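You operate a simulated robot arm through the tools that you are given. There is no shell and no other tool. Be economical: measure what you need, move in short steps, check, and stop when the job is done.

The job below is to be done with a simulated robot arm. You get a single attempt, and the scene is never put back.

TASK
Fish the rotten potato out of the water basin and fill it to the line.
Fine: potato into the grey bin; pump the trolley up to bench height before you lift the can, stand it back there and leave the deck up. Set down upright: green can.

Only the result counts: the job must be done as asked and must still hold three seconds after the hand-in. Knocking over, shifting, dropping, spilling or breaking anything else fails it.

THE ROBOT
A 6-joint arm with a two-finger parallel gripper on a trunk, on a base that drives. Base frame: it is fixed to the floor where the robot stands at the start and does not move with it; the origin is under the middle of the robot, x ahead of it, y to its left, z up. Units: mm, rad, N and s.
With the tool pointing down near the work surface it reaches from about 200 to 440 mm from the robot's upright axis, wherever it stands. Its first joint turns from -2.897 to 2.897 rad. Places, roughly: blue tray (29x19x5 cm) [700, -700, 800]; cracked potato (7x5x5 cm) [700, -700, 800]; green potato (7x5x5 cm) [700, -600, 800]; grey bin [500, -1300, 700]; top of the trolley deck [800, 500, 600]; trolley deck [800, 500, 600]; trolley pump handle [500, 800, 900]; trolley release lever [800, 800, 1100]; water basin [500, 0, 700]. Payload 4.1 kg.
Tool frame: the origin (TCP) lies between the finger pads and is the grasp point; the fingertips stand 23 mm ahead of it; z points along the fingers, y is the line along which they close. Largest opening 94 mm; finger width 38, thickness 10; the body of the gripper, 54 by 96 mm, starts 39 mm behind the TCP.
Orientation is told as [roll, pitch, yaw] about the base's x, y, z axes, in that order, counted from this pose: with the fingers straight down and closing along the base's y, the tool's x points along the base's -x, its y along +y and its z along -z.

THE INTERFACE
- The arm moves only by the tool drive_tool. Its argument "series" is a list of rows, each a list of 7 numbers: the gripper command, from -1 (shut) to 1 (fully open), values between in proportion, then the shift along the tool's x, y, z in units of 30 mm (1.0 is 30 mm), then the turn, a rotation vector about the tool's x, y, z in units of 8 degrees (1.0 is 8 degrees). In form: [[gripper, tx, ty, tz, rx, ry, rz], ...]. A call has 1 to 20 rows; each row shifts and turns the commanded pose from where the row before left it, along the tool's axes as they then stand. A call with a number of a shift or a turn outside -1 to 1 is refused whole. Rows are played at 5 a second. More than 50 mm and 0.15 rad between two rows, or a gripper value outside its range, and nothing of the call is played. Where a pose cannot be reached the arm comes as near as it can. A force on the tool above 40 N (or 10 N above the force at the start of the call, whichever is more), or a blocked arm, ends the call early, and 0.2 s more pass. Each finger travels about 45 mm/s and halts on what it meets, pressing with about 38 N; the grip force reading is that of the motor and also rises with nothing between the fingers. The clock runs only during rows and for 0.2 s after the last one: add rows that do not move to give the fingers time. The reply holds the time, the measured pose of the TCP, the force on the tool along the base axes, the opening and the grip force, in the units named above and with some noise, with the torque about the TCP (base axes, N m) and any sound that the robot's microphone picked up.
- Cameras (640 x 400 px; columns grow to the right, rows downward): "scene" is now at [-2.1, 186.2, 1434.8]; the picture's right is [0.43, -0.90, 0.00], its down [-0.70, -0.33, -0.63] and it looks along [0.57, 0.27, -0.78] (base axes); focal length 288 px, centre (320, 200). "wrist" rides on the gripper at [86, 16, -74] in the tool frame; the picture's right is [-0.18, 0.98, 0.00], its down [-0.58, -0.11, -0.81] and it looks along [-0.79, -0.15, 0.59] (tool axes); focal length 243 px, centre (320, 200). There is no depth. A picture from a camera that has moved, and an enlarged one, comes with that camera's place and axes in the base frame and with its lens. The place of the scene camera against the robot may be out by one fixed shift of up to 25 mm in any direction.
- camera(camera): a new picture of that camera. The clock stands still meanwhile.
- move_column(by): slides the trunk up (or, below 0, down) by that many mm; the arm and the scene camera ride with it, the base frame stays. It gives what a move gives, with no picture.
- drive_base(legs): drives the robot by 1 to 6 legs, each [ahead, turn to the left] in mm and rad, along the robot's own axes; the way and the turn of a leg run together, so that a leg with both is an arc; at most 1500 mm and 3.142 rad a leg. The arm and the cameras ride along, it lands a little off, and it stops where it bumps. It gives what a move gives.
- aim_head(pan, tilt): turns the head with the scene camera to pan (to the left, within 2.705 rad either way) and tilt (down, from -0.506 to 1.204), counted from straight ahead of the robot. It gives what a move gives.
- close_up(camera, box): a new picture of the part [left, top, right, bottom] of that camera's present view, enlarged. The clock stands still meanwhile.
- sign_off(): hands the job in; it is judged then, once.

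Go step by step. Nothing tells you exact positions but the pictures and the camera data: compare them with the known pose of the tool, close in by small moves and look again before you grip or let go. The budget is 120 turns and 78 pictures, counting those below and the enlarged ones. Unless the task says otherwise, let go and move clear before handing in, and close with one line.

The tools are called after ">>>" by a JSON object that holds its "fn" and its "kwargs". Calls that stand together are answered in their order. drive_tool: Moves the arm, as the interface text tells. Its arguments: {"type":"object","properties":{"series":{"type":"array"}},"required":["series"]} The other tools are called the same way: move_column (by) slides the trunk up or down; drive_base (legs) drives the base; aim_head (pan, tilt) turns the head that bears the scene camera; camera (camera) takes a picture; close_up (camera, box) takes an enlarged picture of a part of a camera's view; sign_off () hands the job in.

At the start:

```text
clock: 0.0
tool_pos: [373.8, 189.0, 1135.0]
tool_rot: [0.0, 0.001, 0.001]
force: [-1.4, 0.4, -0.1]
moment: [-0.04, -0.01, 0.04]
finger_gap: 93.9
finger_force: 0.1
trunk travel left (down, up): [-400.0, 190.0]
robot x, y, heading: [4.0, -0.7, 0.001]
head pan, tilt: [0.443, 0.89]
```

scene: 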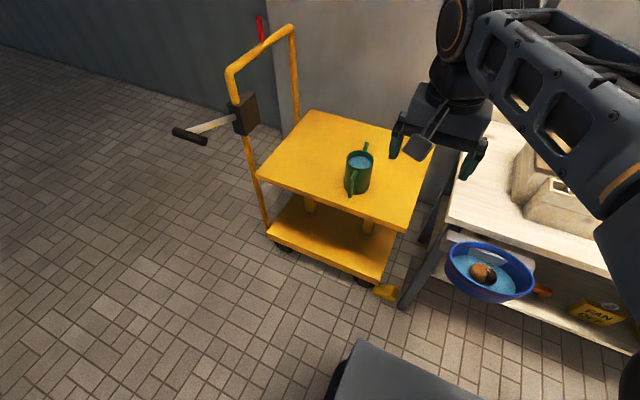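
wrist: 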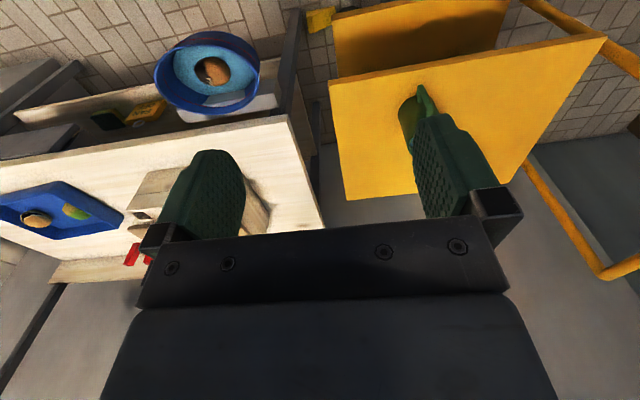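

The trolley with the green can stands to the left, the basin with the potato hangs at the bench front, and there is some sign by it. I'll look around first.

>>> {"fn": "aim_head", "kwargs": {"pan": -0.3, "tilt": 0.8}}

>>> {"fn": "camera", "kwargs": {"camera": "scene"}}

>>> {"fn": "aim_head", "kwargs": {"pan": -1.1, "tilt": 0.6}}

>>> {"fn": "camera", "kwargs": {"camera": "scene"}}

```text
clock: 1.1
tool_pos: [374.1, 186.9, 1134.0]
tool_rot: [0.001, 0.001, 0.001]
force: [0.6, 0.3, 0.1]
moment: [0.0, -0.01, -0.02]
finger_gap: 93.9
finger_force: 0.1
trunk travel left (down, up): [-400.0, 190.0]
robot x, y, heading: [2.6, 5.0, 0.0]
head pan, tilt: [-0.3, 0.799]
```

```text
75 pictures are left
camera scene: at [6.2, 129.7, 1441.8], right [-0.29, -0.96, 0.0], down [-0.69, 0.21, -0.7], along [0.67, -0.21, -0.72], focal length 288 px, centre (320, 200)
```

scene: 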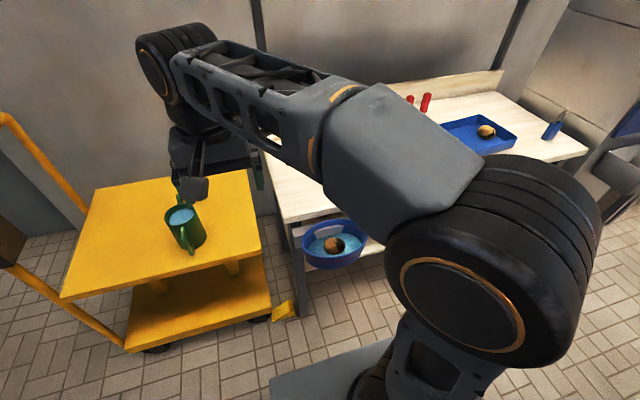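

```text
clock: 2.2
tool_pos: [374.1, 188.0, 1134.0]
tool_rot: [0.0, 0.001, -0.001]
force: [0.9, 0.3, -1.0]
moment: [-0.01, 0.0, 0.02]
finger_gap: 94.3
finger_force: 0.1
trunk travel left (down, up): [-400.0, 190.0]
robot x, y, heading: [0.2, -2.1, -0.001]
head pan, tilt: [-1.1, 0.6]
```

```text
74 pictures are left
camera scene: at [-30.6, 74.8, 1458.7], right [-0.89, -0.45, 0.0], down [-0.26, 0.5, -0.82], along [0.38, -0.73, -0.57], focal length 288 px, centre (320, 200)
```

scene: 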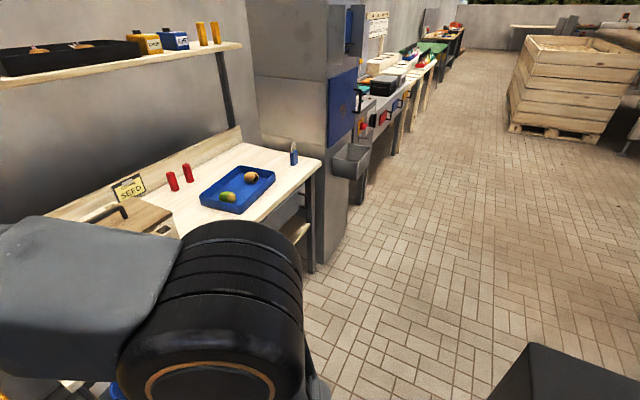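

Looking at details: basin, trolley pump and signs.

>>> {"fn": "aim_head", "kwargs": {"pan": 0.1, "tilt": 1.1}}

>>> {"fn": "camera", "kwargs": {"camera": "scene"}}

>>> {"fn": "aim_head", "kwargs": {"pan": 0.75, "tilt": 0.6}}

>>> {"fn": "camera", "kwargs": {"camera": "scene"}}

```text
clock: 3.6
tool_pos: [373.7, 187.7, 1134.1]
tool_rot: [0.001, -0.001, 0.0]
force: [0.2, -0.2, 0.2]
moment: [0.02, 0.01, -0.01]
finger_gap: 93.9
finger_force: 0.1
trunk travel left (down, up): [-400.0, 190.0]
robot x, y, heading: [0.2, -0.2, -0.003]
head pan, tilt: [0.099, 1.1]
```

```text
73 pictures are left
camera scene: at [-8.0, 159.8, 1420.1], right [0.1, -1.0, 0.0], down [-0.89, -0.09, -0.45], along [0.45, 0.04, -0.89], focal length 288 px, centre (320, 200)
```

scene: 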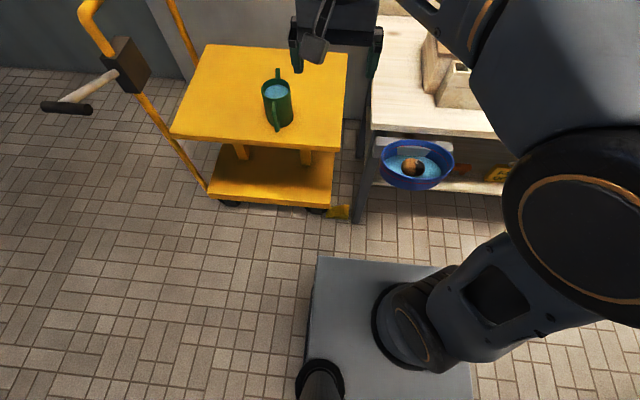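

```text
clock: 4.7
tool_pos: [372.6, 187.0, 1134.7]
tool_rot: [0.001, 0.001, -0.001]
force: [-0.4, 0.6, -0.1]
moment: [-0.03, 0.03, 0.0]
finger_gap: 94.3
finger_force: 0.0
trunk travel left (down, up): [-400.0, 190.0]
robot x, y, heading: [0.5, -1.3, 0.005]
head pan, tilt: [0.75, 0.6]
```

```text
72 pictures are left
camera scene: at [-6.2, 213.8, 1458.6], right [0.68, -0.73, 0.0], down [-0.41, -0.39, -0.82], along [0.6, 0.56, -0.57], focal length 288 px, centre (320, 200)
```

scene: 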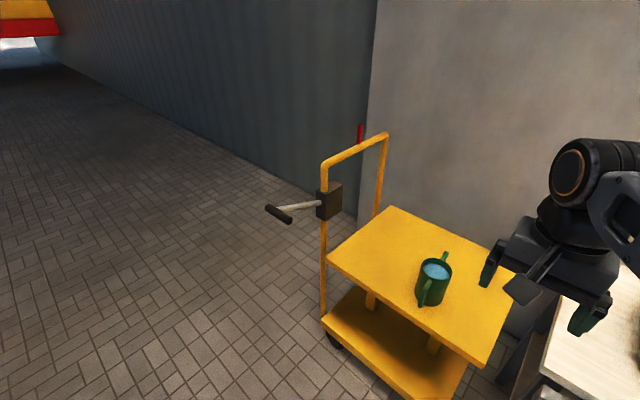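

>>> {"fn": "close_up", "kwargs": {"camera": "scene", "box": [230, 110, 530, 300]}}

>>> {"fn": "aim_head", "kwargs": {"pan": 0.1, "tilt": 0.9}}

>>> {"fn": "close_up", "kwargs": {"camera": "scene", "box": [340, 140, 540, 265]}}

```text
2.11 times, centred on (380, 205) of scene
camera zoom: at [-6.2, 213.8, 1458.6], right [0.68, -0.73, 0.0], down [-0.41, -0.39, -0.82], along [0.6, 0.56, -0.57], focal length 606 px, centre (194, 190)
```

zoom: 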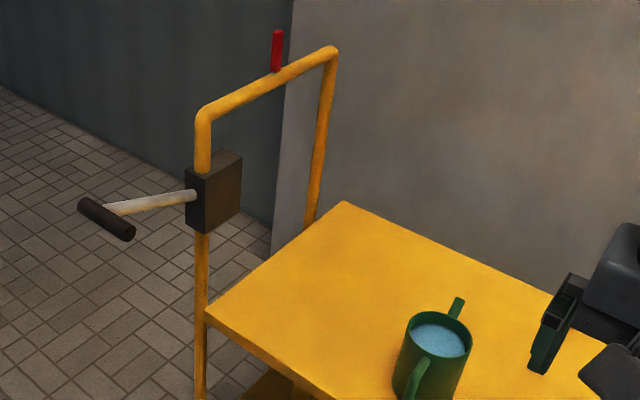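

```text
clock: 5.7
tool_pos: [372.9, 187.8, 1133.9]
tool_rot: [-0.001, 0.0, 0.001]
force: [-0.8, -0.1, 0.3]
moment: [0.01, 0.01, -0.02]
finger_gap: 93.7
finger_force: 0.1
trunk travel left (down, up): [-400.0, 190.0]
robot x, y, heading: [-4.0, 2.4, 0.001]
head pan, tilt: [0.099, 0.901]
```

```text
3.20 times, centred on (440, 202) of scene
camera zoom: at [4.3, 161.1, 1434.0], right [0.1, -0.99, 0.0], down [-0.78, -0.08, -0.62], along [0.62, 0.06, -0.78], focal length 922 px, centre (-64, 192)
```

zoom: 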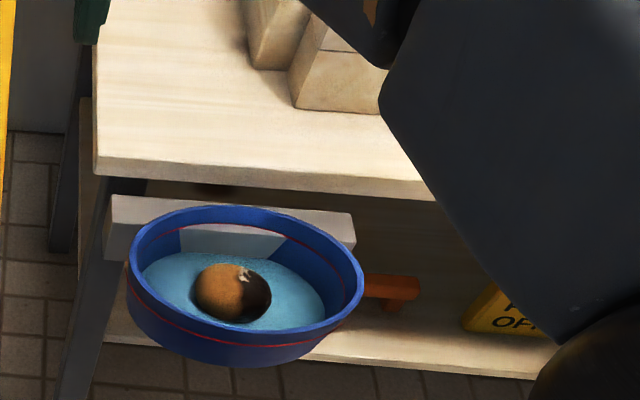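

I need to see the basin area unobstructed and get nearer; driving ahead 120 mm (base front stays clear of the bench legs) and checking the sign.

>>> {"fn": "drive_base", "kwargs": {"legs": [[120, 0]]}}

>>> {"fn": "aim_head", "kwargs": {"pan": -0.3, "tilt": 1.15}}

>>> {"fn": "camera", "kwargs": {"camera": "scene"}}

>>> {"fn": "camera", "kwargs": {"camera": "wrist"}}

```text
clock: 6.9
tool_pos: [494.9, 188.6, 1134.3]
tool_rot: [0.0, 0.001, -0.001]
force: [0.0, -0.4, 0.8]
moment: [0.0, 0.02, 0.02]
finger_gap: 93.9
finger_force: 0.1
trunk travel left (down, up): [-400.0, 190.0]
robot x, y, heading: [122.6, 2.3, 0.001]
head pan, tilt: [0.099, 0.901]
```

```text
clock: 7.8
tool_pos: [494.6, 188.1, 1134.4]
tool_rot: [0.0, -0.001, 0.001]
force: [0.8, -0.3, -0.5]
moment: [0.03, 0.01, -0.02]
finger_gap: 93.9
finger_force: 0.0
trunk travel left (down, up): [-400.0, 190.0]
robot x, y, heading: [118.4, -4.3, 0.001]
head pan, tilt: [-0.3, 1.15]
```

```text
69 pictures are left
camera scene: at [106.8, 136.0, 1417.0], right [-0.29, -0.96, 0.0], down [-0.87, 0.27, -0.41], along [0.39, -0.12, -0.91], focal length 288 px, centre (320, 200)
```

scene: 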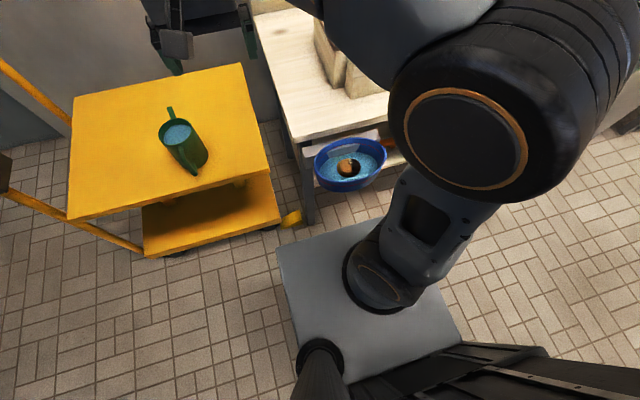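

```text
68 pictures are left
camera wrist: at [408.6, 203.9, 1209.2], right [0.18, 0.98, 0.0], down [0.58, -0.11, 0.81], along [0.79, -0.15, -0.59], focal length 243 px, centre (320, 200)
```

wrist: 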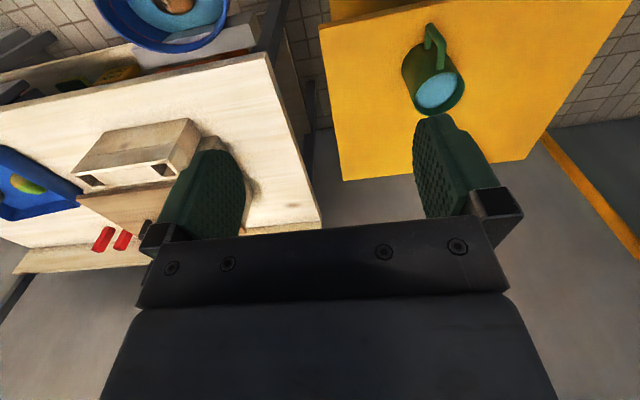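

Triangulation puts the basin rim centre near (502, -82, 700). I move the tool above it and lower the trunk, then check with the wrist camera.

>>> {"fn": "drive_tool", "kwargs": {"series": [[1, 0, -1, 0, 0, 0, 0], [1, 0, -1, 0, 0, 0, 0], [1, 0, -1, 0, 0, 0, 0], [1, 0, -1, 0, 0, 0, 0], [1, 0, -1, 0, 0, 0, 0], [1, 0, -1, 0, 0, 0, 0], [1, 0, -1, 0, 0, 0, 0], [1, 0, -1, 0, 0, 0, 0], [1, 0, -1, 0, 0, 0, 0], [1, 0, 0, 0, 0, 0, 0]]}}

>>> {"fn": "move_column", "kwargs": {"by": -220}}

>>> {"fn": "camera", "kwargs": {"camera": "wrist"}}

>>> {"fn": "camera", "kwargs": {"camera": "scene"}}

```text
clock: 10.0
tool_pos: [492.9, -81.0, 1134.3]
tool_rot: [0.0, 0.001, 0.001]
force: [0.2, -0.3, -0.8]
moment: [0.0, -0.01, 0.02]
finger_gap: 94.3
finger_force: 0.1
trunk travel left (down, up): [-400.0, 190.0]
robot x, y, heading: [120.6, 3.6, 0.005]
head pan, tilt: [-0.3, 1.15]
```

```text
clock: 12.3
tool_pos: [494.6, -81.1, 915.4]
tool_rot: [0.002, 0.0, 0.001]
force: [-0.2, -0.5, -0.5]
moment: [0.01, 0.01, 0.0]
finger_gap: 94.2
finger_force: 0.1
trunk travel left (down, up): [-180.0, 410.0]
robot x, y, heading: [120.8, 3.0, 0.002]
head pan, tilt: [-0.3, 1.15]
```

```text
67 pictures are left
camera wrist: at [408.7, -64.8, 989.6], right [0.18, 0.98, 0.0], down [0.58, -0.11, 0.81], along [0.79, -0.15, -0.59], focal length 243 px, centre (320, 200)
```

wrist: 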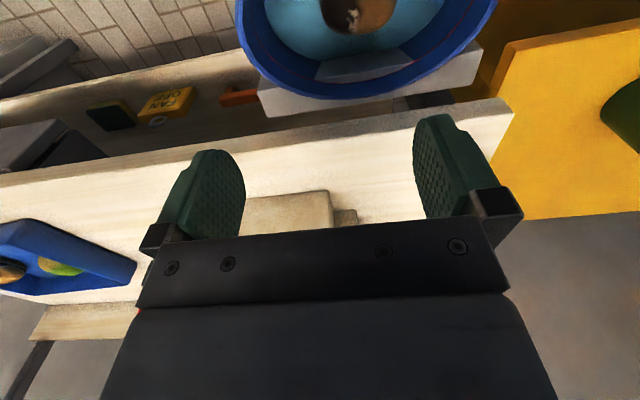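

```text
66 pictures are left
camera scene: at [106.7, 135.9, 1197.0], right [-0.3, -0.96, 0.0], down [-0.87, 0.27, -0.41], along [0.39, -0.12, -0.91], focal length 288 px, centre (320, 200)
```

scene: 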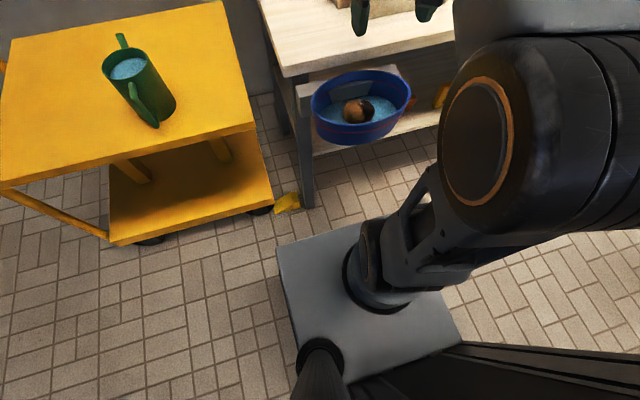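

The wrist view shows the basin at its edge; pulling the tool back 120 mm so the basin comes fully into view.

>>> {"fn": "drive_tool", "kwargs": {"series": [[1, 1, 0, 0, 0, 0, 0], [1, 1, 0, 0, 0, 0, 0], [1, 1, 0, 0, 0, 0, 0], [1, 1, 0, 0, 0, 0, 0], [1, 0, 0, 0, 0, 0, 0]]}}

>>> {"fn": "camera", "kwargs": {"camera": "wrist"}}

>>> {"fn": "close_up", "kwargs": {"camera": "wrist", "box": [60, 10, 380, 210]}}

```text
clock: 13.5
tool_pos: [375.1, -80.6, 911.9]
tool_rot: [0.003, 0.01, 0.002]
force: [-0.5, 0.4, -0.2]
moment: [0.01, -0.01, 0.02]
finger_gap: 94.3
finger_force: 0.1
trunk travel left (down, up): [-180.0, 410.0]
robot x, y, heading: [119.1, -1.6, 0.001]
head pan, tilt: [-0.3, 1.15]
```

```text
65 pictures are left
camera wrist: at [290.0, -64.8, 987.2], right [0.18, 0.98, 0.0], down [0.59, -0.11, 0.8], along [0.79, -0.14, -0.6], focal length 243 px, centre (320, 200)
```

wrist: 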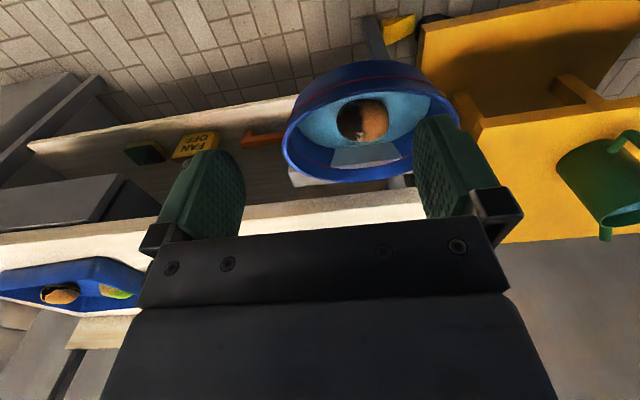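

```text
2.00 times, centred on (220, 110) of wrist
camera zoom: at [290.0, -64.8, 987.2], right [0.18, 0.98, 0.0], down [0.59, -0.11, 0.8], along [0.79, -0.14, -0.6], focal length 485 px, centre (520, 380)
```

zoom: 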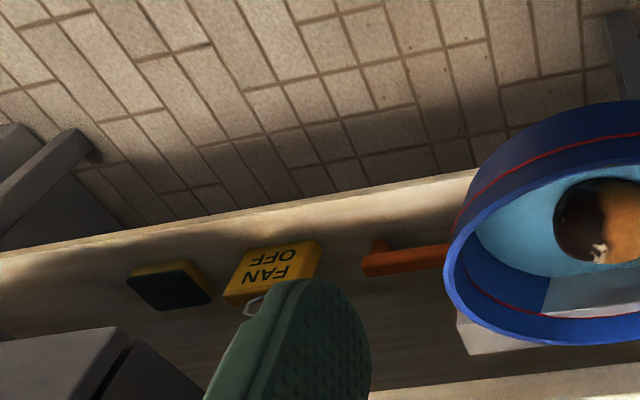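

The potato seems near (508, -40, 690) by the wrist camera, which agrees with the finger geometry. I close in above it and look again.

>>> {"fn": "drive_tool", "kwargs": {"series": [[1, -0.9, 0.66, 0.9, 0, 0, 0], [1, -0.9, 0.66, 0.9, 0, 0, 0], [1, 0, 0, 1, 0, 0, 0], [1, 0, 0, 1, 0, 0, 0], [1, 0, 0, 0, 0, 0, 0]]}}

>>> {"fn": "camera", "kwargs": {"camera": "wrist"}}

>>> {"fn": "camera", "kwargs": {"camera": "scene"}}

```text
clock: 14.7
tool_pos: [429.1, -39.5, 801.3]
tool_rot: [0.0, 0.0, 0.001]
force: [0.1, 0.3, 0.2]
moment: [-0.01, 0.0, 0.01]
finger_gap: 94.0
finger_force: 0.0
trunk travel left (down, up): [-180.0, 410.0]
robot x, y, heading: [119.0, -2.2, -0.002]
head pan, tilt: [-0.3, 1.15]
```

```text
63 pictures are left
camera wrist: at [342.4, -24.3, 875.9], right [0.18, 0.98, 0.0], down [0.58, -0.11, 0.81], along [0.79, -0.15, -0.59], focal length 243 px, centre (320, 200)
```

wrist: 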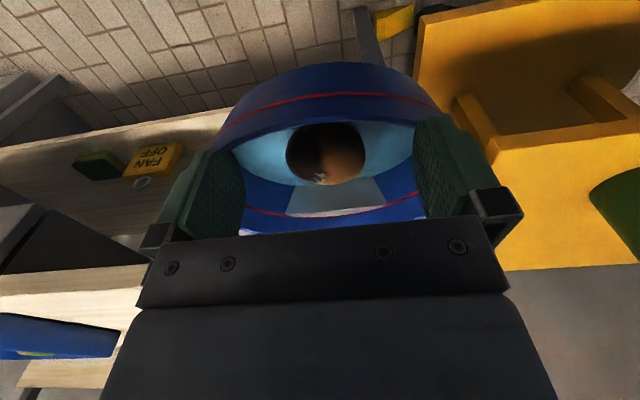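

```text
62 pictures are left
camera scene: at [106.7, 135.9, 1197.0], right [-0.3, -0.96, 0.0], down [-0.87, 0.27, -0.41], along [0.39, -0.12, -0.91], focal length 288 px, centre (320, 200)
```

scene: 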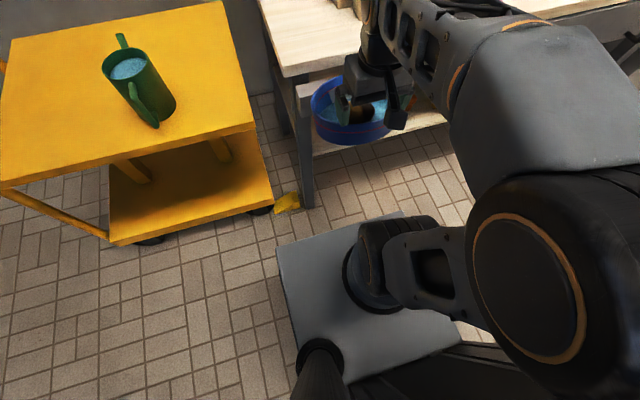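

Triangulating again gives the potato at about (482, -45, 725), long axis along y. I move over it and turn the gripper 90° so the fingers close across the short axis, then look.

>>> {"fn": "drive_tool", "kwargs": {"series": [[1, -0.9, -0.1, -0.5, 0, 0, 0], [1, -0.9, -0.1, 0, 0, 0, 0], [1, 0, 0, 0, 0, 0, 1], [1, 0, 0, 0, 0, 0, 1], [1, 0, 0, 0, 0, 0, 1], [1, 0, 0, 0, 0, 0, 1], [1, 0, 0, 0, 0, 0, 1], [1, 0, 0, 0, 0, 0, 1], [1, 0, 0, 0, 0, 0, 1], [1, 0, 0, 0, 0, 0, 1], [1, 0, 0, 0, 0, 0, 1], [1, 0, 0, 0, 0, 0, 1], [1, 0, 0, 0, 0, 0, 1], [1, 0, 0, 0, 0, 0, 0.25], [1, 0, 0, 0, 0, 0, 0]]}}

>>> {"fn": "camera", "kwargs": {"camera": "wrist"}}

>>> {"fn": "camera", "kwargs": {"camera": "scene"}}

```text
clock: 17.9
tool_pos: [483.3, -46.7, 815.4]
tool_rot: [-0.002, 0.0, -1.573]
force: [-0.3, 0.2, -0.6]
moment: [0.03, 0.04, 0.04]
finger_gap: 93.8
finger_force: 0.1
trunk travel left (down, up): [-180.0, 410.0]
robot x, y, heading: [117.6, 2.9, 0.002]
head pan, tilt: [-0.3, 1.15]
```

```text
61 pictures are left
camera wrist: at [499.6, 38.8, 890.8], right [0.98, -0.19, 0.0], down [-0.11, -0.58, 0.81], along [-0.15, -0.79, -0.59], focal length 243 px, centre (320, 200)
```

wrist: 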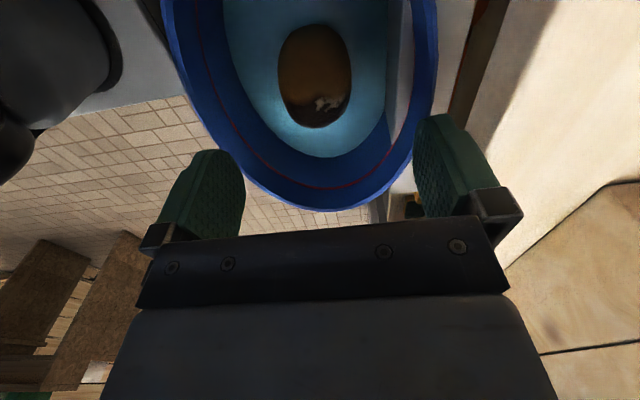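

```text
60 pictures are left
camera scene: at [106.7, 135.9, 1197.0], right [-0.3, -0.96, 0.0], down [-0.87, 0.27, -0.41], along [0.39, -0.12, -0.91], focal length 288 px, centre (320, 200)
```

scene: 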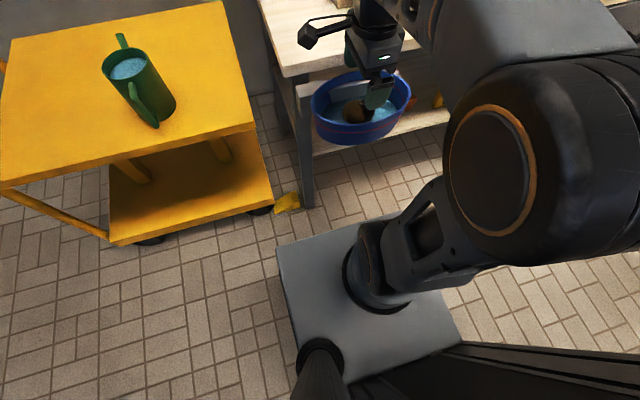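

Potato confirmed at (481, -44, 725). The basin is narrow in x, so I open to only about 72 mm, and descend.

>>> {"fn": "drive_tool", "kwargs": {"series": [[0.53, 0.08, -0.07, 0, 0, 0, 0], [0.53, 0, 0, 0.9, 0, 0, 0], [0.53, 0, 0, 0.8, 0, 0, 0], [0.53, 0, 0, 0.6, 0, 0, 0], [0.53, 0, 0, 0, 0, 0, 0]]}}

>>> {"fn": "camera", "kwargs": {"camera": "wrist"}}

```text
clock: 19.1
tool_pos: [479.8, -45.4, 748.3]
tool_rot: [0.0, -0.001, -1.569]
force: [-1.1, 0.5, 1.1]
moment: [-0.01, -0.02, -0.06]
finger_gap: 71.6
finger_force: 0.1
trunk travel left (down, up): [-180.0, 410.0]
robot x, y, heading: [121.4, 3.5, 0.004]
head pan, tilt: [-0.3, 1.15]
```

```text
59 pictures are left
camera wrist: at [496.7, 38.9, 821.7], right [0.98, -0.18, 0.0], down [-0.11, -0.58, 0.81], along [-0.15, -0.79, -0.59], focal length 243 px, centre (320, 200)
```

wrist: 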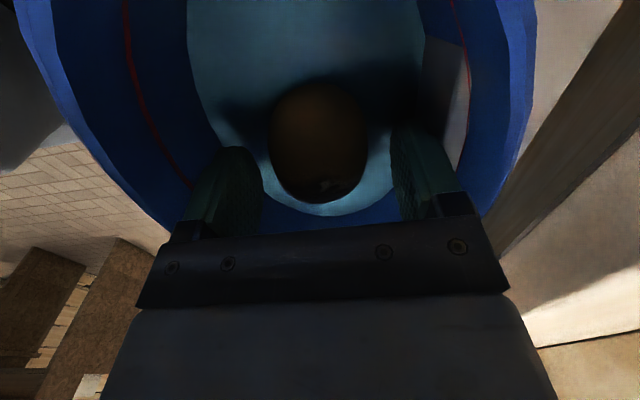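

Potato sits between the fingers; descending 22 mm more and closing.

>>> {"fn": "drive_tool", "kwargs": {"series": [[0.53, 0.1, 0, 0.4, 0, 0, 0], [0.53, 0, 0, 0.35, 0, 0, 0], [0.53, 0, 0, 0, 0, 0, 0], [-1, 0, 0, 0, 0, 0, 0], [-1, 0, 0, 0, 0, 0, 0], [-1, 0, 0, 0, 0, 0, 0], [-1, 0, 0, 0, 0, 0, 0]]}}

```text
clock: 19.8
tool_pos: [480.0, -42.0, 729.5]
tool_rot: [0.007, -0.002, -1.57]
force: [-10.7, 1.1, 22.5]
moment: [0.49, 1.4, -0.05]
finger_gap: 70.9
finger_force: 0.0
trunk travel left (down, up): [-180.0, 410.0]
robot x, y, heading: [120.1, 1.1, -0.003]
head pan, tilt: [-0.3, 1.15]
stopped in row 3: the force on the tool passed its limit (the readings are from after the stop); the commanded pose is now the measured one
```

The fingertips touched the basin's slope; backing up 6 mm and closing.

>>> {"fn": "drive_tool", "kwargs": {"series": [[0.53, 0, -0.05, -0.2, 0, 0, 0], [0.3, 0, 0, 0, 0, 0, 0], [0, 0, 0, 0, 0, 0, 0], [-0.5, 0, 0, 0, 0, 0, 0], [-1, 0, 0, 0, 0, 0, 0], [-1, 0, 0, 0, 0, 0, 0], [-1, 0, 0, 0, 0, 0, 0]]}}

>>> {"fn": "camera", "kwargs": {"camera": "wrist"}}

```text
clock: 21.4
tool_pos: [480.0, -44.0, 733.6]
tool_rot: [0.005, -0.001, -1.57]
force: [0.2, 0.4, -0.8]
moment: [0.03, -0.03, -0.01]
finger_gap: 48.6
finger_force: 37.9
trunk travel left (down, up): [-180.0, 410.0]
robot x, y, heading: [121.0, 2.0, -0.002]
head pan, tilt: [-0.3, 1.15]
```

```text
58 pictures are left
camera wrist: at [496.6, 42.8, 807.9], right [0.98, -0.18, 0.01], down [-0.11, -0.58, 0.81], along [-0.14, -0.79, -0.59], focal length 243 px, centre (320, 200)
```

wrist: 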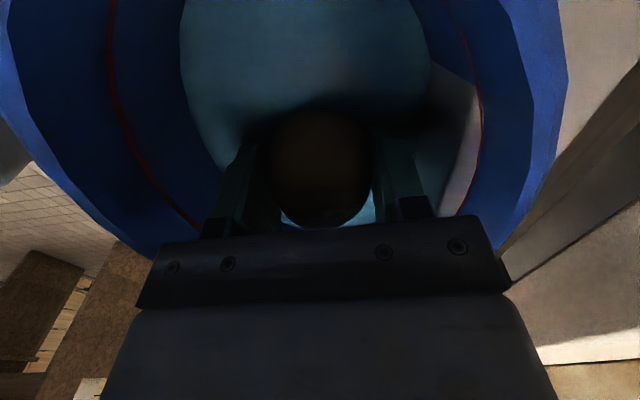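

Gripped at 48.6 mm; lifting straight up.

>>> {"fn": "drive_tool", "kwargs": {"series": [[-1, 0, 0, -0.4, 0, 0, 0], [-1, 0, 0, -0.6, 0, 0, 0], [-1, 0, 0, -1, 0, 0, 0], [-1, 0, 0, -1, 0, 0, 0], [-1, 0, 0, -1, 0, 0, 0], [-1, 0, 0, 0, 0, 0, 0]]}}

>>> {"fn": "move_column", "kwargs": {"by": 150}}

>>> {"fn": "camera", "kwargs": {"camera": "wrist"}}

>>> {"fn": "camera", "kwargs": {"camera": "scene"}}

```text
clock: 22.8
tool_pos: [478.5, -41.5, 854.3]
tool_rot: [0.006, -0.002, -1.571]
force: [-0.2, 0.7, -0.9]
moment: [0.02, -0.01, 0.0]
finger_gap: 48.5
finger_force: 38.5
trunk travel left (down, up): [-180.0, 410.0]
robot x, y, heading: [120.9, -1.1, -0.001]
head pan, tilt: [-0.3, 1.15]
```

```text
clock: 24.5
tool_pos: [478.3, -40.8, 1004.1]
tool_rot: [0.006, -0.002, -1.57]
force: [-0.3, -0.5, -0.8]
moment: [0.0, -0.01, 0.0]
finger_gap: 48.5
finger_force: 37.7
trunk travel left (down, up): [-330.0, 260.0]
robot x, y, heading: [121.0, -0.9, -0.001]
head pan, tilt: [-0.3, 1.15]
```

```text
57 pictures are left
camera wrist: at [495.0, 44.5, 1078.4], right [0.98, -0.18, 0.01], down [-0.11, -0.58, 0.81], along [-0.14, -0.79, -0.59], focal length 243 px, centre (320, 200)
```

wrist: 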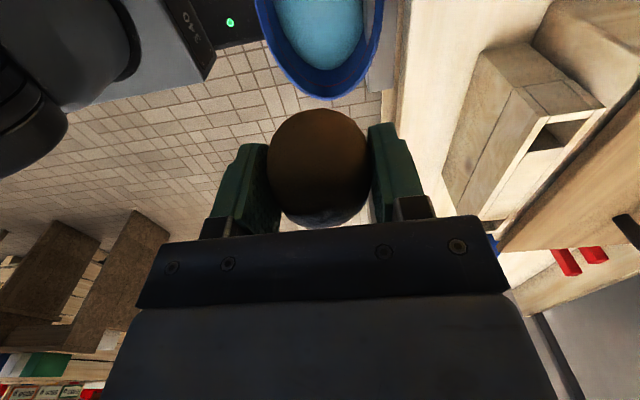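

```text
56 pictures are left
camera scene: at [106.7, 135.9, 1347.0], right [-0.3, -0.96, 0.0], down [-0.87, 0.27, -0.41], along [0.39, -0.12, -0.91], focal length 288 px, centre (320, 200)
```

scene: 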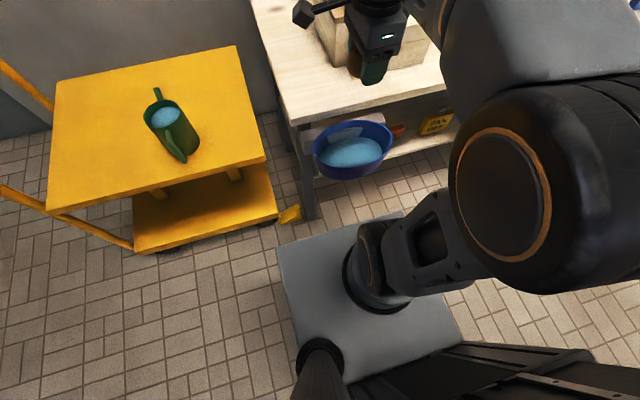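

The potato is out. Backing off and driving toward the grey bin, then looking.

>>> {"fn": "drive_base", "kwargs": {"legs": [[-250, 0], [0, -1.571], [1180, 0], [0, 1.571]]}}

>>> {"fn": "aim_head", "kwargs": {"pan": -0.2, "tilt": 0.8}}

>>> {"fn": "camera", "kwargs": {"camera": "scene"}}

>>> {"fn": "camera", "kwargs": {"camera": "wrist"}}

```text
clock: 39.7
tool_pos: [175.5, -1239.5, 1002.9]
tool_rot: [0.005, -0.001, -1.615]
force: [0.3, -0.3, -0.4]
moment: [-0.02, -0.03, -0.06]
finger_gap: 47.6
finger_force: 37.9
trunk travel left (down, up): [-330.0, 260.0]
robot x, y, heading: [-176.8, -1184.2, -0.041]
head pan, tilt: [-0.3, 1.15]
```

```text
clock: 40.5
tool_pos: [175.4, -1239.5, 1004.3]
tool_rot: [0.004, -0.002, -1.616]
force: [0.5, -0.4, -0.7]
moment: [0.03, 0.02, 0.01]
finger_gap: 47.5
finger_force: 37.7
trunk travel left (down, up): [-330.0, 260.0]
robot x, y, heading: [-177.1, -1183.0, -0.043]
head pan, tilt: [-0.201, 0.799]
```

```text
55 pictures are left
camera scene: at [-164.4, -1045.5, 1371.8], right [-0.24, -0.97, 0.0], down [-0.7, 0.17, -0.7], along [0.68, -0.17, -0.72], focal length 288 px, centre (320, 200)
```

scene: 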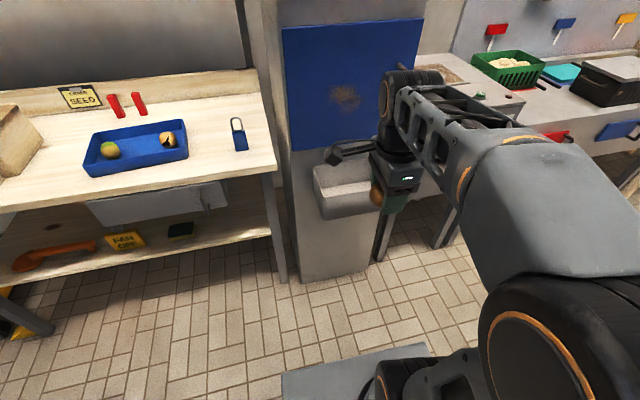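

```text
54 pictures are left
camera wrist: at [196.5, -1154.6, 1078.4], right [0.97, -0.23, 0.01], down [-0.14, -0.57, 0.81], along [-0.18, -0.79, -0.59], focal length 243 px, centre (320, 200)
```

wrist: 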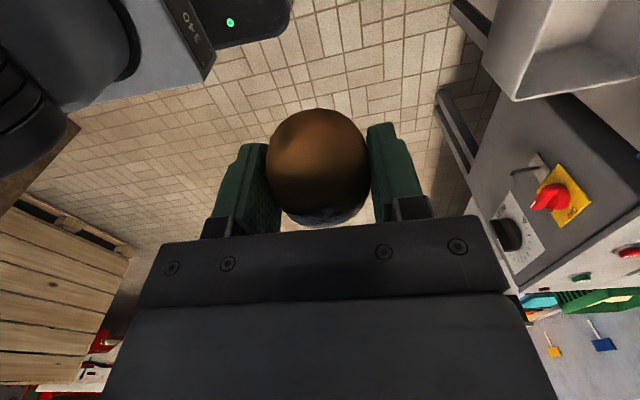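

The bin hangs on the machine front at about (500, -1280). Straightening and driving ahead 260 mm to look down on it.

>>> {"fn": "drive_base", "kwargs": {"legs": [[0, 0.042], [250, 0]]}}

>>> {"fn": "camera", "kwargs": {"camera": "scene"}}

>>> {"fn": "camera", "kwargs": {"camera": "wrist"}}

```text
clock: 42.7
tool_pos: [427.3, -1226.9, 1002.8]
tool_rot: [0.006, -0.002, -1.577]
force: [-0.4, 0.7, -0.6]
moment: [0.0, 0.01, -0.01]
finger_gap: 47.7
finger_force: 37.7
trunk travel left (down, up): [-330.0, 260.0]
robot x, y, heading: [68.3, -1182.6, -0.002]
head pan, tilt: [-0.201, 0.799]
```

```text
53 pictures are left
camera scene: at [77.8, -1045.9, 1371.8], right [-0.2, -0.98, 0.0], down [-0.7, 0.15, -0.7], along [0.68, -0.14, -0.72], focal length 288 px, centre (320, 200)
```

scene: 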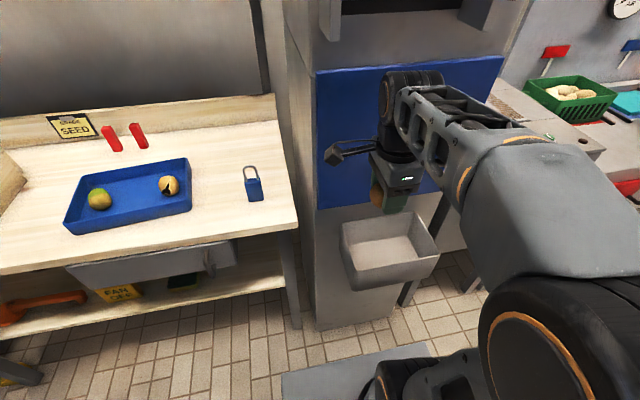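

```text
52 pictures are left
camera wrist: at [443.4, -1140.8, 1078.5], right [0.98, -0.19, 0.01], down [-0.12, -0.58, 0.81], along [-0.15, -0.79, -0.59], focal length 243 px, centre (320, 200)
```

wrist: 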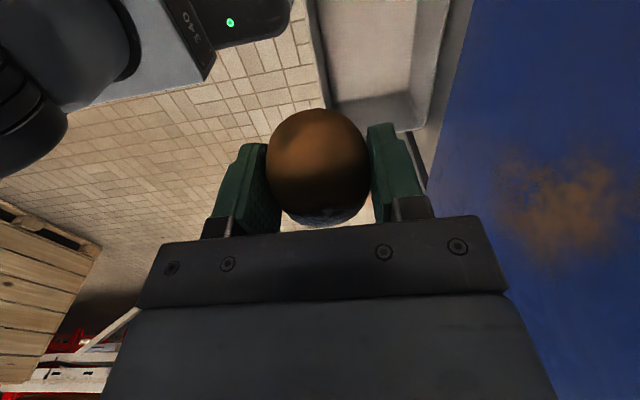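

Bin centre ≈ (490, -1285), rim near z 735. I edge 40 mm ahead, shift the tool over it, lower by 150 mm and check.

>>> {"fn": "drive_base", "kwargs": {"legs": [[40, 0]]}}

>>> {"fn": "drive_tool", "kwargs": {"series": [[-1, -1, 0.4, 0, 0, 0, 0], [-1, -0.95, 0.4, 0, 0, 0, 0], [-1, 0, 0, 0, 0, 0, 0]]}}

>>> {"fn": "move_column", "kwargs": {"by": -150}}

>>> {"fn": "camera", "kwargs": {"camera": "wrist"}}

>>> {"fn": "camera", "kwargs": {"camera": "scene"}}

```text
clock: 43.6
tool_pos: [465.4, -1226.0, 1003.8]
tool_rot: [0.006, -0.001, -1.578]
force: [0.2, 0.1, -0.4]
moment: [0.03, -0.02, 0.0]
finger_gap: 47.4
finger_force: 37.6
trunk travel left (down, up): [-330.0, 260.0]
robot x, y, heading: [109.9, -1182.8, -0.005]
head pan, tilt: [-0.201, 0.799]
```

```text
clock: 44.4
tool_pos: [491.7, -1286.2, 1004.0]
tool_rot: [0.004, -0.001, -1.575]
force: [0.2, 0.3, -0.7]
moment: [-0.01, 0.01, 0.01]
finger_gap: 47.6
finger_force: 37.4
trunk travel left (down, up): [-330.0, 260.0]
robot x, y, heading: [106.8, -1182.8, -0.006]
head pan, tilt: [-0.201, 0.799]
```

```text
clock: 46.2
tool_pos: [489.6, -1285.4, 852.3]
tool_rot: [0.007, -0.004, -1.576]
force: [0.0, 0.7, -2.0]
moment: [-0.02, -0.01, 0.0]
finger_gap: 47.2
finger_force: 37.5
trunk travel left (down, up): [-180.0, 410.0]
robot x, y, heading: [105.7, -1185.2, -0.009]
head pan, tilt: [-0.201, 0.799]
```

```text
51 pictures are left
camera wrist: at [506.8, -1199.9, 928.2], right [0.98, -0.19, 0.01], down [-0.12, -0.58, 0.81], along [-0.15, -0.79, -0.59], focal length 243 px, centre (320, 200)
```

wrist: 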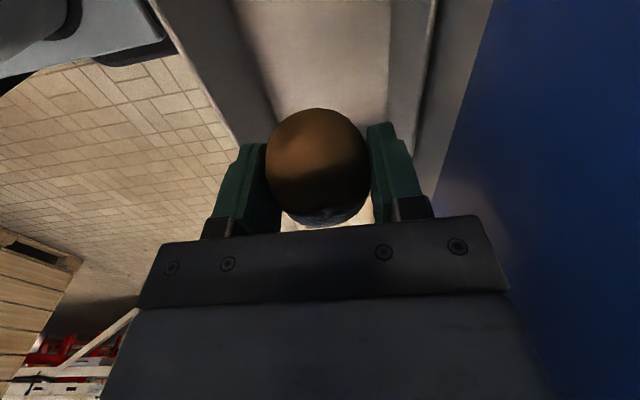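

```text
50 pictures are left
camera scene: at [117.1, -1046.1, 1221.9], right [-0.2, -0.98, 0.0], down [-0.7, 0.15, -0.7], along [0.68, -0.14, -0.72], focal length 288 px, centre (320, 200)
```

scene: 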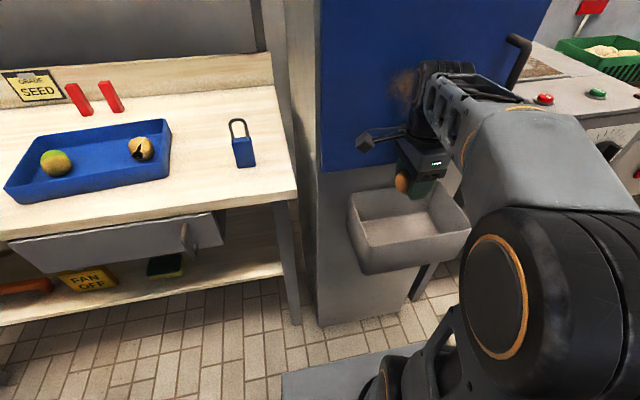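

The tool is centred over the bin; lowering into it and releasing.

>>> {"fn": "move_column", "kwargs": {"by": -110}}

>>> {"fn": "camera", "kwargs": {"camera": "scene"}}

```text
clock: 47.6
tool_pos: [490.2, -1285.4, 743.5]
tool_rot: [0.005, -0.002, -1.577]
force: [0.5, 0.0, 0.0]
moment: [-0.03, -0.03, -0.01]
finger_gap: 47.2
finger_force: 38.1
trunk travel left (down, up): [-70.0, 520.0]
robot x, y, heading: [109.9, -1183.5, -0.005]
head pan, tilt: [-0.201, 0.799]
```

```text
49 pictures are left
camera scene: at [117.2, -1046.1, 1111.9], right [-0.2, -0.98, 0.0], down [-0.7, 0.15, -0.7], along [0.68, -0.14, -0.72], focal length 288 px, centre (320, 200)
```

scene: 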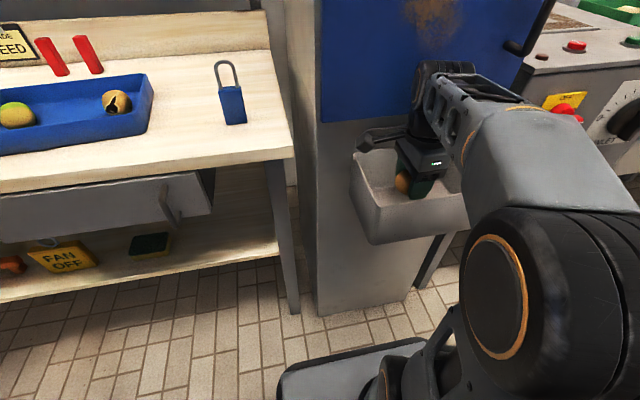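

>>> {"fn": "move_column", "kwargs": {"by": -20}}

>>> {"fn": "drive_tool", "kwargs": {"series": [[0, 0, 0, 0, 0, 0, 0], [0.4, 0, 0, 0, 0, 0, 0], [0.6, 0, 0, 0, 0, 0, 0], [0.6, 0, 0, 0, 0, 0, 0], [0.6, 0, 0, 0, 0, 0, 0]]}}

>>> {"fn": "move_column", "kwargs": {"by": 200}}

>>> {"fn": "camera", "kwargs": {"camera": "wrist"}}

```text
clock: 48.2
tool_pos: [489.0, -1284.8, 723.0]
tool_rot: [0.006, 0.0, -1.577]
force: [0.2, 0.2, -0.6]
moment: [-0.01, 0.01, -0.01]
finger_gap: 47.0
finger_force: 37.4
trunk travel left (down, up): [-50.0, 540.0]
robot x, y, heading: [106.2, -1183.0, -0.01]
head pan, tilt: [-0.201, 0.799]
```

```text
clock: 49.5
tool_pos: [489.2, -1285.1, 723.7]
tool_rot: [0.006, -0.001, -1.576]
force: [0.1, -0.6, -0.4]
moment: [0.01, 0.02, 0.0]
finger_gap: 75.0
finger_force: 0.0
trunk travel left (down, up): [-50.0, 540.0]
robot x, y, heading: [104.7, -1182.7, -0.005]
head pan, tilt: [-0.201, 0.799]
```

```text
clock: 51.6
tool_pos: [490.3, -1286.7, 923.5]
tool_rot: [0.005, -0.002, -1.576]
force: [-0.6, -0.2, -0.1]
moment: [-0.02, -0.01, -0.02]
finger_gap: 75.3
finger_force: 0.1
trunk travel left (down, up): [-250.0, 340.0]
robot x, y, heading: [105.9, -1184.3, -0.003]
head pan, tilt: [-0.201, 0.799]
```

```text
48 pictures are left
camera wrist: at [506.8, -1199.8, 998.1], right [0.98, -0.19, 0.01], down [-0.12, -0.58, 0.81], along [-0.15, -0.79, -0.59], focal length 243 px, centre (320, 200)
```

wrist: 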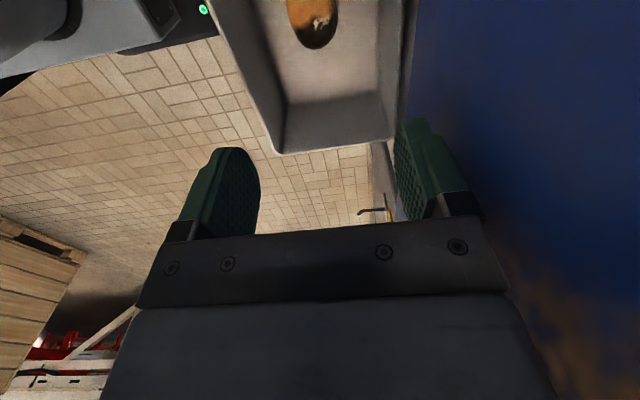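

Potato lies in the bin. Now driving to the trolley's pump handle side.

>>> {"fn": "drive_base", "kwargs": {"legs": [[-280, 0], [0, 1.571], [1000, 0], [960, 0], [0, -1.571]]}}

>>> {"fn": "aim_head", "kwargs": {"pan": 0.0, "tilt": 0.6}}

>>> {"fn": "camera", "kwargs": {"camera": "scene"}}

```text
clock: 70.7
tool_pos: [188.5, 703.2, 923.9]
tool_rot: [0.006, -0.001, -1.552]
force: [0.0, -0.1, -0.6]
moment: [0.0, 0.01, -0.01]
finger_gap: 75.1
finger_force: 0.2
trunk travel left (down, up): [-250.0, 340.0]
robot x, y, heading: [-191.2, 795.7, 0.02]
head pan, tilt: [-0.201, 0.799]
```

```text
clock: 71.4
tool_pos: [189.2, 702.3, 924.1]
tool_rot: [0.006, -0.002, -1.551]
force: [-0.3, -0.3, -0.1]
moment: [0.05, 0.0, -0.04]
finger_gap: 75.2
finger_force: 0.1
trunk travel left (down, up): [-250.0, 340.0]
robot x, y, heading: [-193.9, 796.6, 0.022]
head pan, tilt: [0.0, 0.6]
```

```text
47 pictures are left
camera scene: at [-180.7, 950.3, 1308.7], right [0.02, -1.0, 0.0], down [-0.57, -0.01, -0.82], along [0.82, 0.01, -0.57], focal length 288 px, centre (320, 200)
```

scene: 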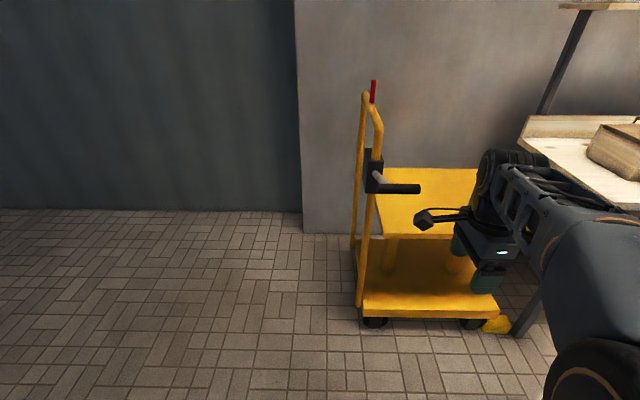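

>>> {"fn": "close_up", "kwargs": {"camera": "scene", "box": [330, 70, 490, 170]}}

>>> {"fn": "close_up", "kwargs": {"camera": "scene", "box": [330, 140, 450, 215]}}

```text
4.00 times, centred on (410, 120) of scene
camera zoom: at [-180.7, 950.3, 1308.7], right [0.02, -1.0, 0.0], down [-0.57, -0.01, -0.82], along [0.82, 0.01, -0.57], focal length 1152 px, centre (-40, 520)
```

zoom: 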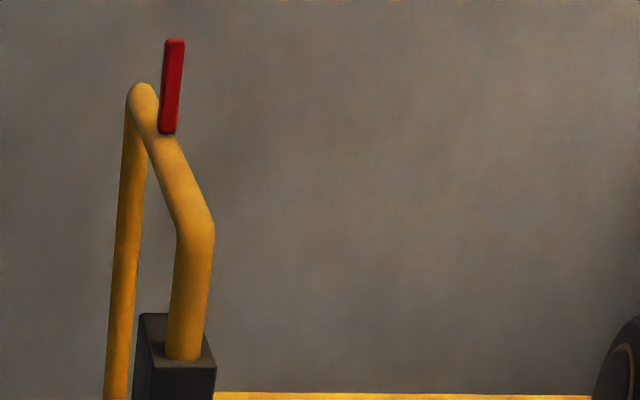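

```text
5.33 times, centred on (390, 178) of scene
camera zoom: at [-180.7, 950.3, 1308.7], right [0.02, -1.0, 0.0], down [-0.57, -0.01, -0.82], along [0.82, 0.01, -0.57], focal length 1536 px, centre (-53, 320)
```

zoom: 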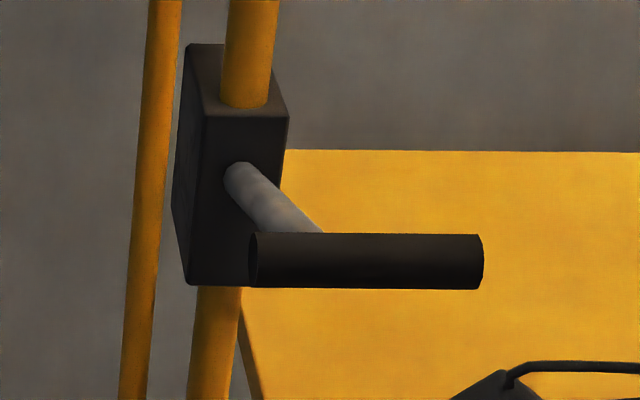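

The pump grip is a bar along y, about 104 mm long, near (409, 784, 936), its lever pivoting at x≈600. I raise the trunk and drive ahead so the arm can reach the bar from above.

>>> {"fn": "move_column", "kwargs": {"by": 150}}

>>> {"fn": "drive_base", "kwargs": {"legs": [[200, -0.02]]}}

>>> {"fn": "camera", "kwargs": {"camera": "wrist"}}

>>> {"fn": "aim_head", "kwargs": {"pan": -0.15, "tilt": 0.9}}

>>> {"fn": "camera", "kwargs": {"camera": "scene"}}

```text
clock: 73.2
tool_pos: [187.3, 701.6, 1073.6]
tool_rot: [0.004, -0.003, -1.552]
force: [-1.1, -0.2, -0.9]
moment: [-0.02, -0.02, 0.04]
finger_gap: 75.2
finger_force: 0.0
trunk travel left (down, up): [-400.0, 190.0]
robot x, y, heading: [-196.0, 796.2, 0.018]
head pan, tilt: [0.0, 0.6]
```

```text
clock: 74.8
tool_pos: [384.9, 698.7, 1073.4]
tool_rot: [0.006, -0.003, -1.57]
force: [-0.2, 0.2, -0.6]
moment: [-0.03, 0.01, 0.01]
finger_gap: 75.2
finger_force: 0.0
trunk travel left (down, up): [-400.0, 190.0]
robot x, y, heading: [3.9, 798.1, 0.003]
head pan, tilt: [0.0, 0.6]
```

```text
44 pictures are left
camera wrist: at [402.3, 784.8, 1148.1], right [0.98, -0.18, 0.01], down [-0.11, -0.58, 0.81], along [-0.14, -0.79, -0.59], focal length 243 px, centre (320, 200)
```

wrist: 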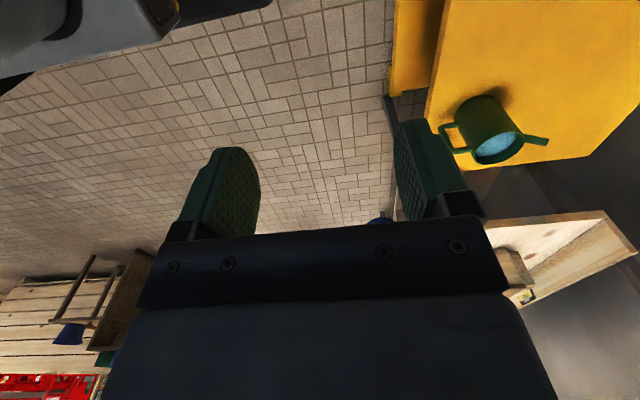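

```text
clock: 75.6
tool_pos: [385.9, 698.2, 1074.7]
tool_rot: [0.005, -0.003, -1.567]
force: [-0.3, 0.5, -0.4]
moment: [0.03, 0.02, 0.01]
finger_gap: 75.3
finger_force: 0.1
trunk travel left (down, up): [-400.0, 190.0]
robot x, y, heading: [6.2, 800.0, 0.003]
head pan, tilt: [-0.15, 0.901]
```

```text
43 pictures are left
camera scene: at [7.1, 940.7, 1434.0], right [-0.15, -0.99, 0.0], down [-0.77, 0.11, -0.62], along [0.61, -0.09, -0.78], focal length 288 px, centre (320, 200)
```

scene: 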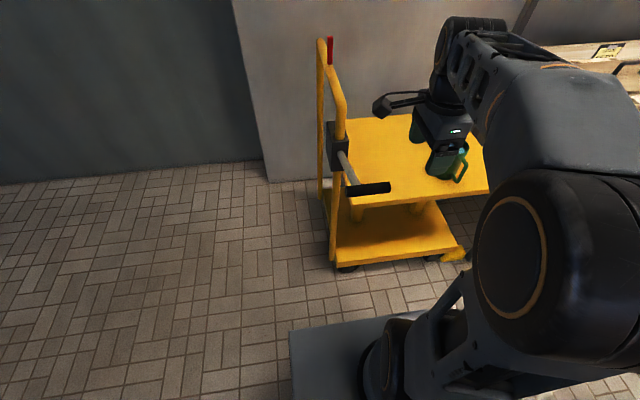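

Lever end attaches near the bar's left part, so its right part is free to grasp. Moving above it for a wrist look.

>>> {"fn": "drive_tool", "kwargs": {"series": [[0.6, 0.7, 0.3, 0.5, 0, 0, 0], [0.6, 0.7, 0.3, 0.7, 0, 0, 0], [0.6, 0.7, 0.25, 0.8, 0, 0, 0], [0.6, 0, 0, 0, 0, 0, 0]]}}

>>> {"fn": "camera", "kwargs": {"camera": "wrist"}}

>>> {"fn": "close_up", "kwargs": {"camera": "scene", "box": [300, 100, 460, 200]}}

```text
clock: 76.6
tool_pos: [410.7, 762.5, 1015.1]
tool_rot: [0.007, -0.002, -1.569]
force: [0.9, 0.7, 0.4]
moment: [-0.01, 0.0, -0.01]
finger_gap: 75.3
finger_force: 0.0
trunk travel left (down, up): [-400.0, 190.0]
robot x, y, heading: [2.5, 800.2, 0.004]
head pan, tilt: [-0.15, 0.901]
```

```text
42 pictures are left
camera wrist: at [427.9, 849.0, 1089.7], right [0.98, -0.18, 0.01], down [-0.11, -0.58, 0.81], along [-0.14, -0.79, -0.59], focal length 243 px, centre (320, 200)
```

wrist: 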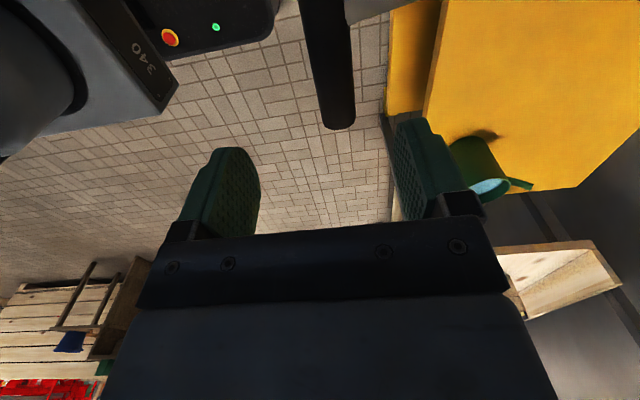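

```text
4.00 times, centred on (380, 150) of scene
camera zoom: at [7.1, 940.8, 1433.9], right [-0.15, -0.99, 0.0], down [-0.78, 0.12, -0.62], along [0.61, -0.09, -0.78], focal length 1152 px, centre (80, 400)
```

zoom: 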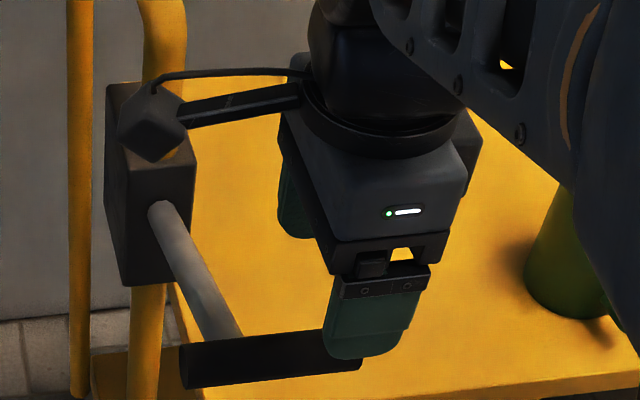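

Bar at x≈422, right end y≈734. Adjusting and descending around it.

>>> {"fn": "drive_tool", "kwargs": {"series": [[0.6, 0, 0.4, 0.4, 0, 0, 0], [0.6, 0, 0, 0.6, 0, 0, 0], [0.6, 0, 0, 0.6, 0, 0, 0], [0.6, 0, 0, 0, 0, 0, 0]]}}

>>> {"fn": "camera", "kwargs": {"camera": "wrist"}}

```text
clock: 77.6
tool_pos: [424.7, 763.7, 965.5]
tool_rot: [0.005, -0.003, -1.569]
force: [0.4, -0.4, -0.2]
moment: [-0.04, 0.04, 0.02]
finger_gap: 75.2
finger_force: 0.1
trunk travel left (down, up): [-400.0, 190.0]
robot x, y, heading: [5.1, 796.0, 0.007]
head pan, tilt: [-0.15, 0.901]
```

```text
40 pictures are left
camera wrist: at [439.7, 848.9, 1040.8], right [0.98, -0.18, 0.01], down [-0.11, -0.58, 0.81], along [-0.14, -0.79, -0.59], focal length 243 px, centre (320, 200)
```

wrist: 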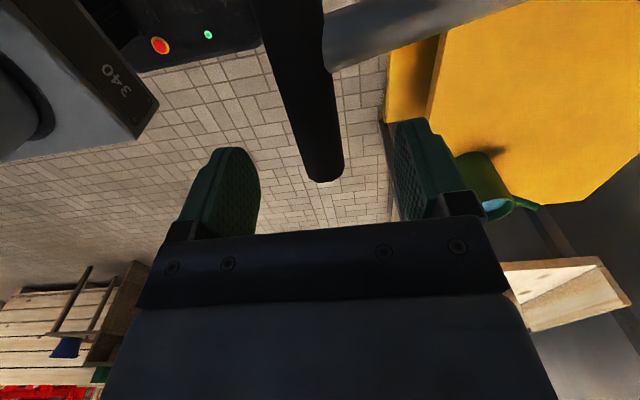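

Bar confirmed at (422, 733…, z 935), lever edge at y≈798, so the fingers fit. Descending 30 mm and gripping.

>>> {"fn": "drive_tool", "kwargs": {"series": [[0.6, 0, -0.07, 0.5, 0, 0, 0], [0.6, 0, 0, 0.5, 0, 0, 0], [0, 0, 0, 0, 0, 0, 0], [-0.5, 0, 0, 0, 0, 0, 0], [-1, 0, 0, 0, 0, 0, 0], [-1, 0, 0, 0, 0, 0, 0], [-1, 0, 0, 0, 0, 0, 0]]}}

```text
clock: 79.2
tool_pos: [421.1, 761.9, 935.2]
tool_rot: [0.003, -0.002, -1.57]
force: [0.8, -0.1, -1.6]
moment: [-0.01, 0.02, -0.64]
finger_gap: 25.8
finger_force: 44.6
trunk travel left (down, up): [-400.0, 190.0]
robot x, y, heading: [3.0, 799.9, -0.004]
head pan, tilt: [-0.15, 0.901]
```

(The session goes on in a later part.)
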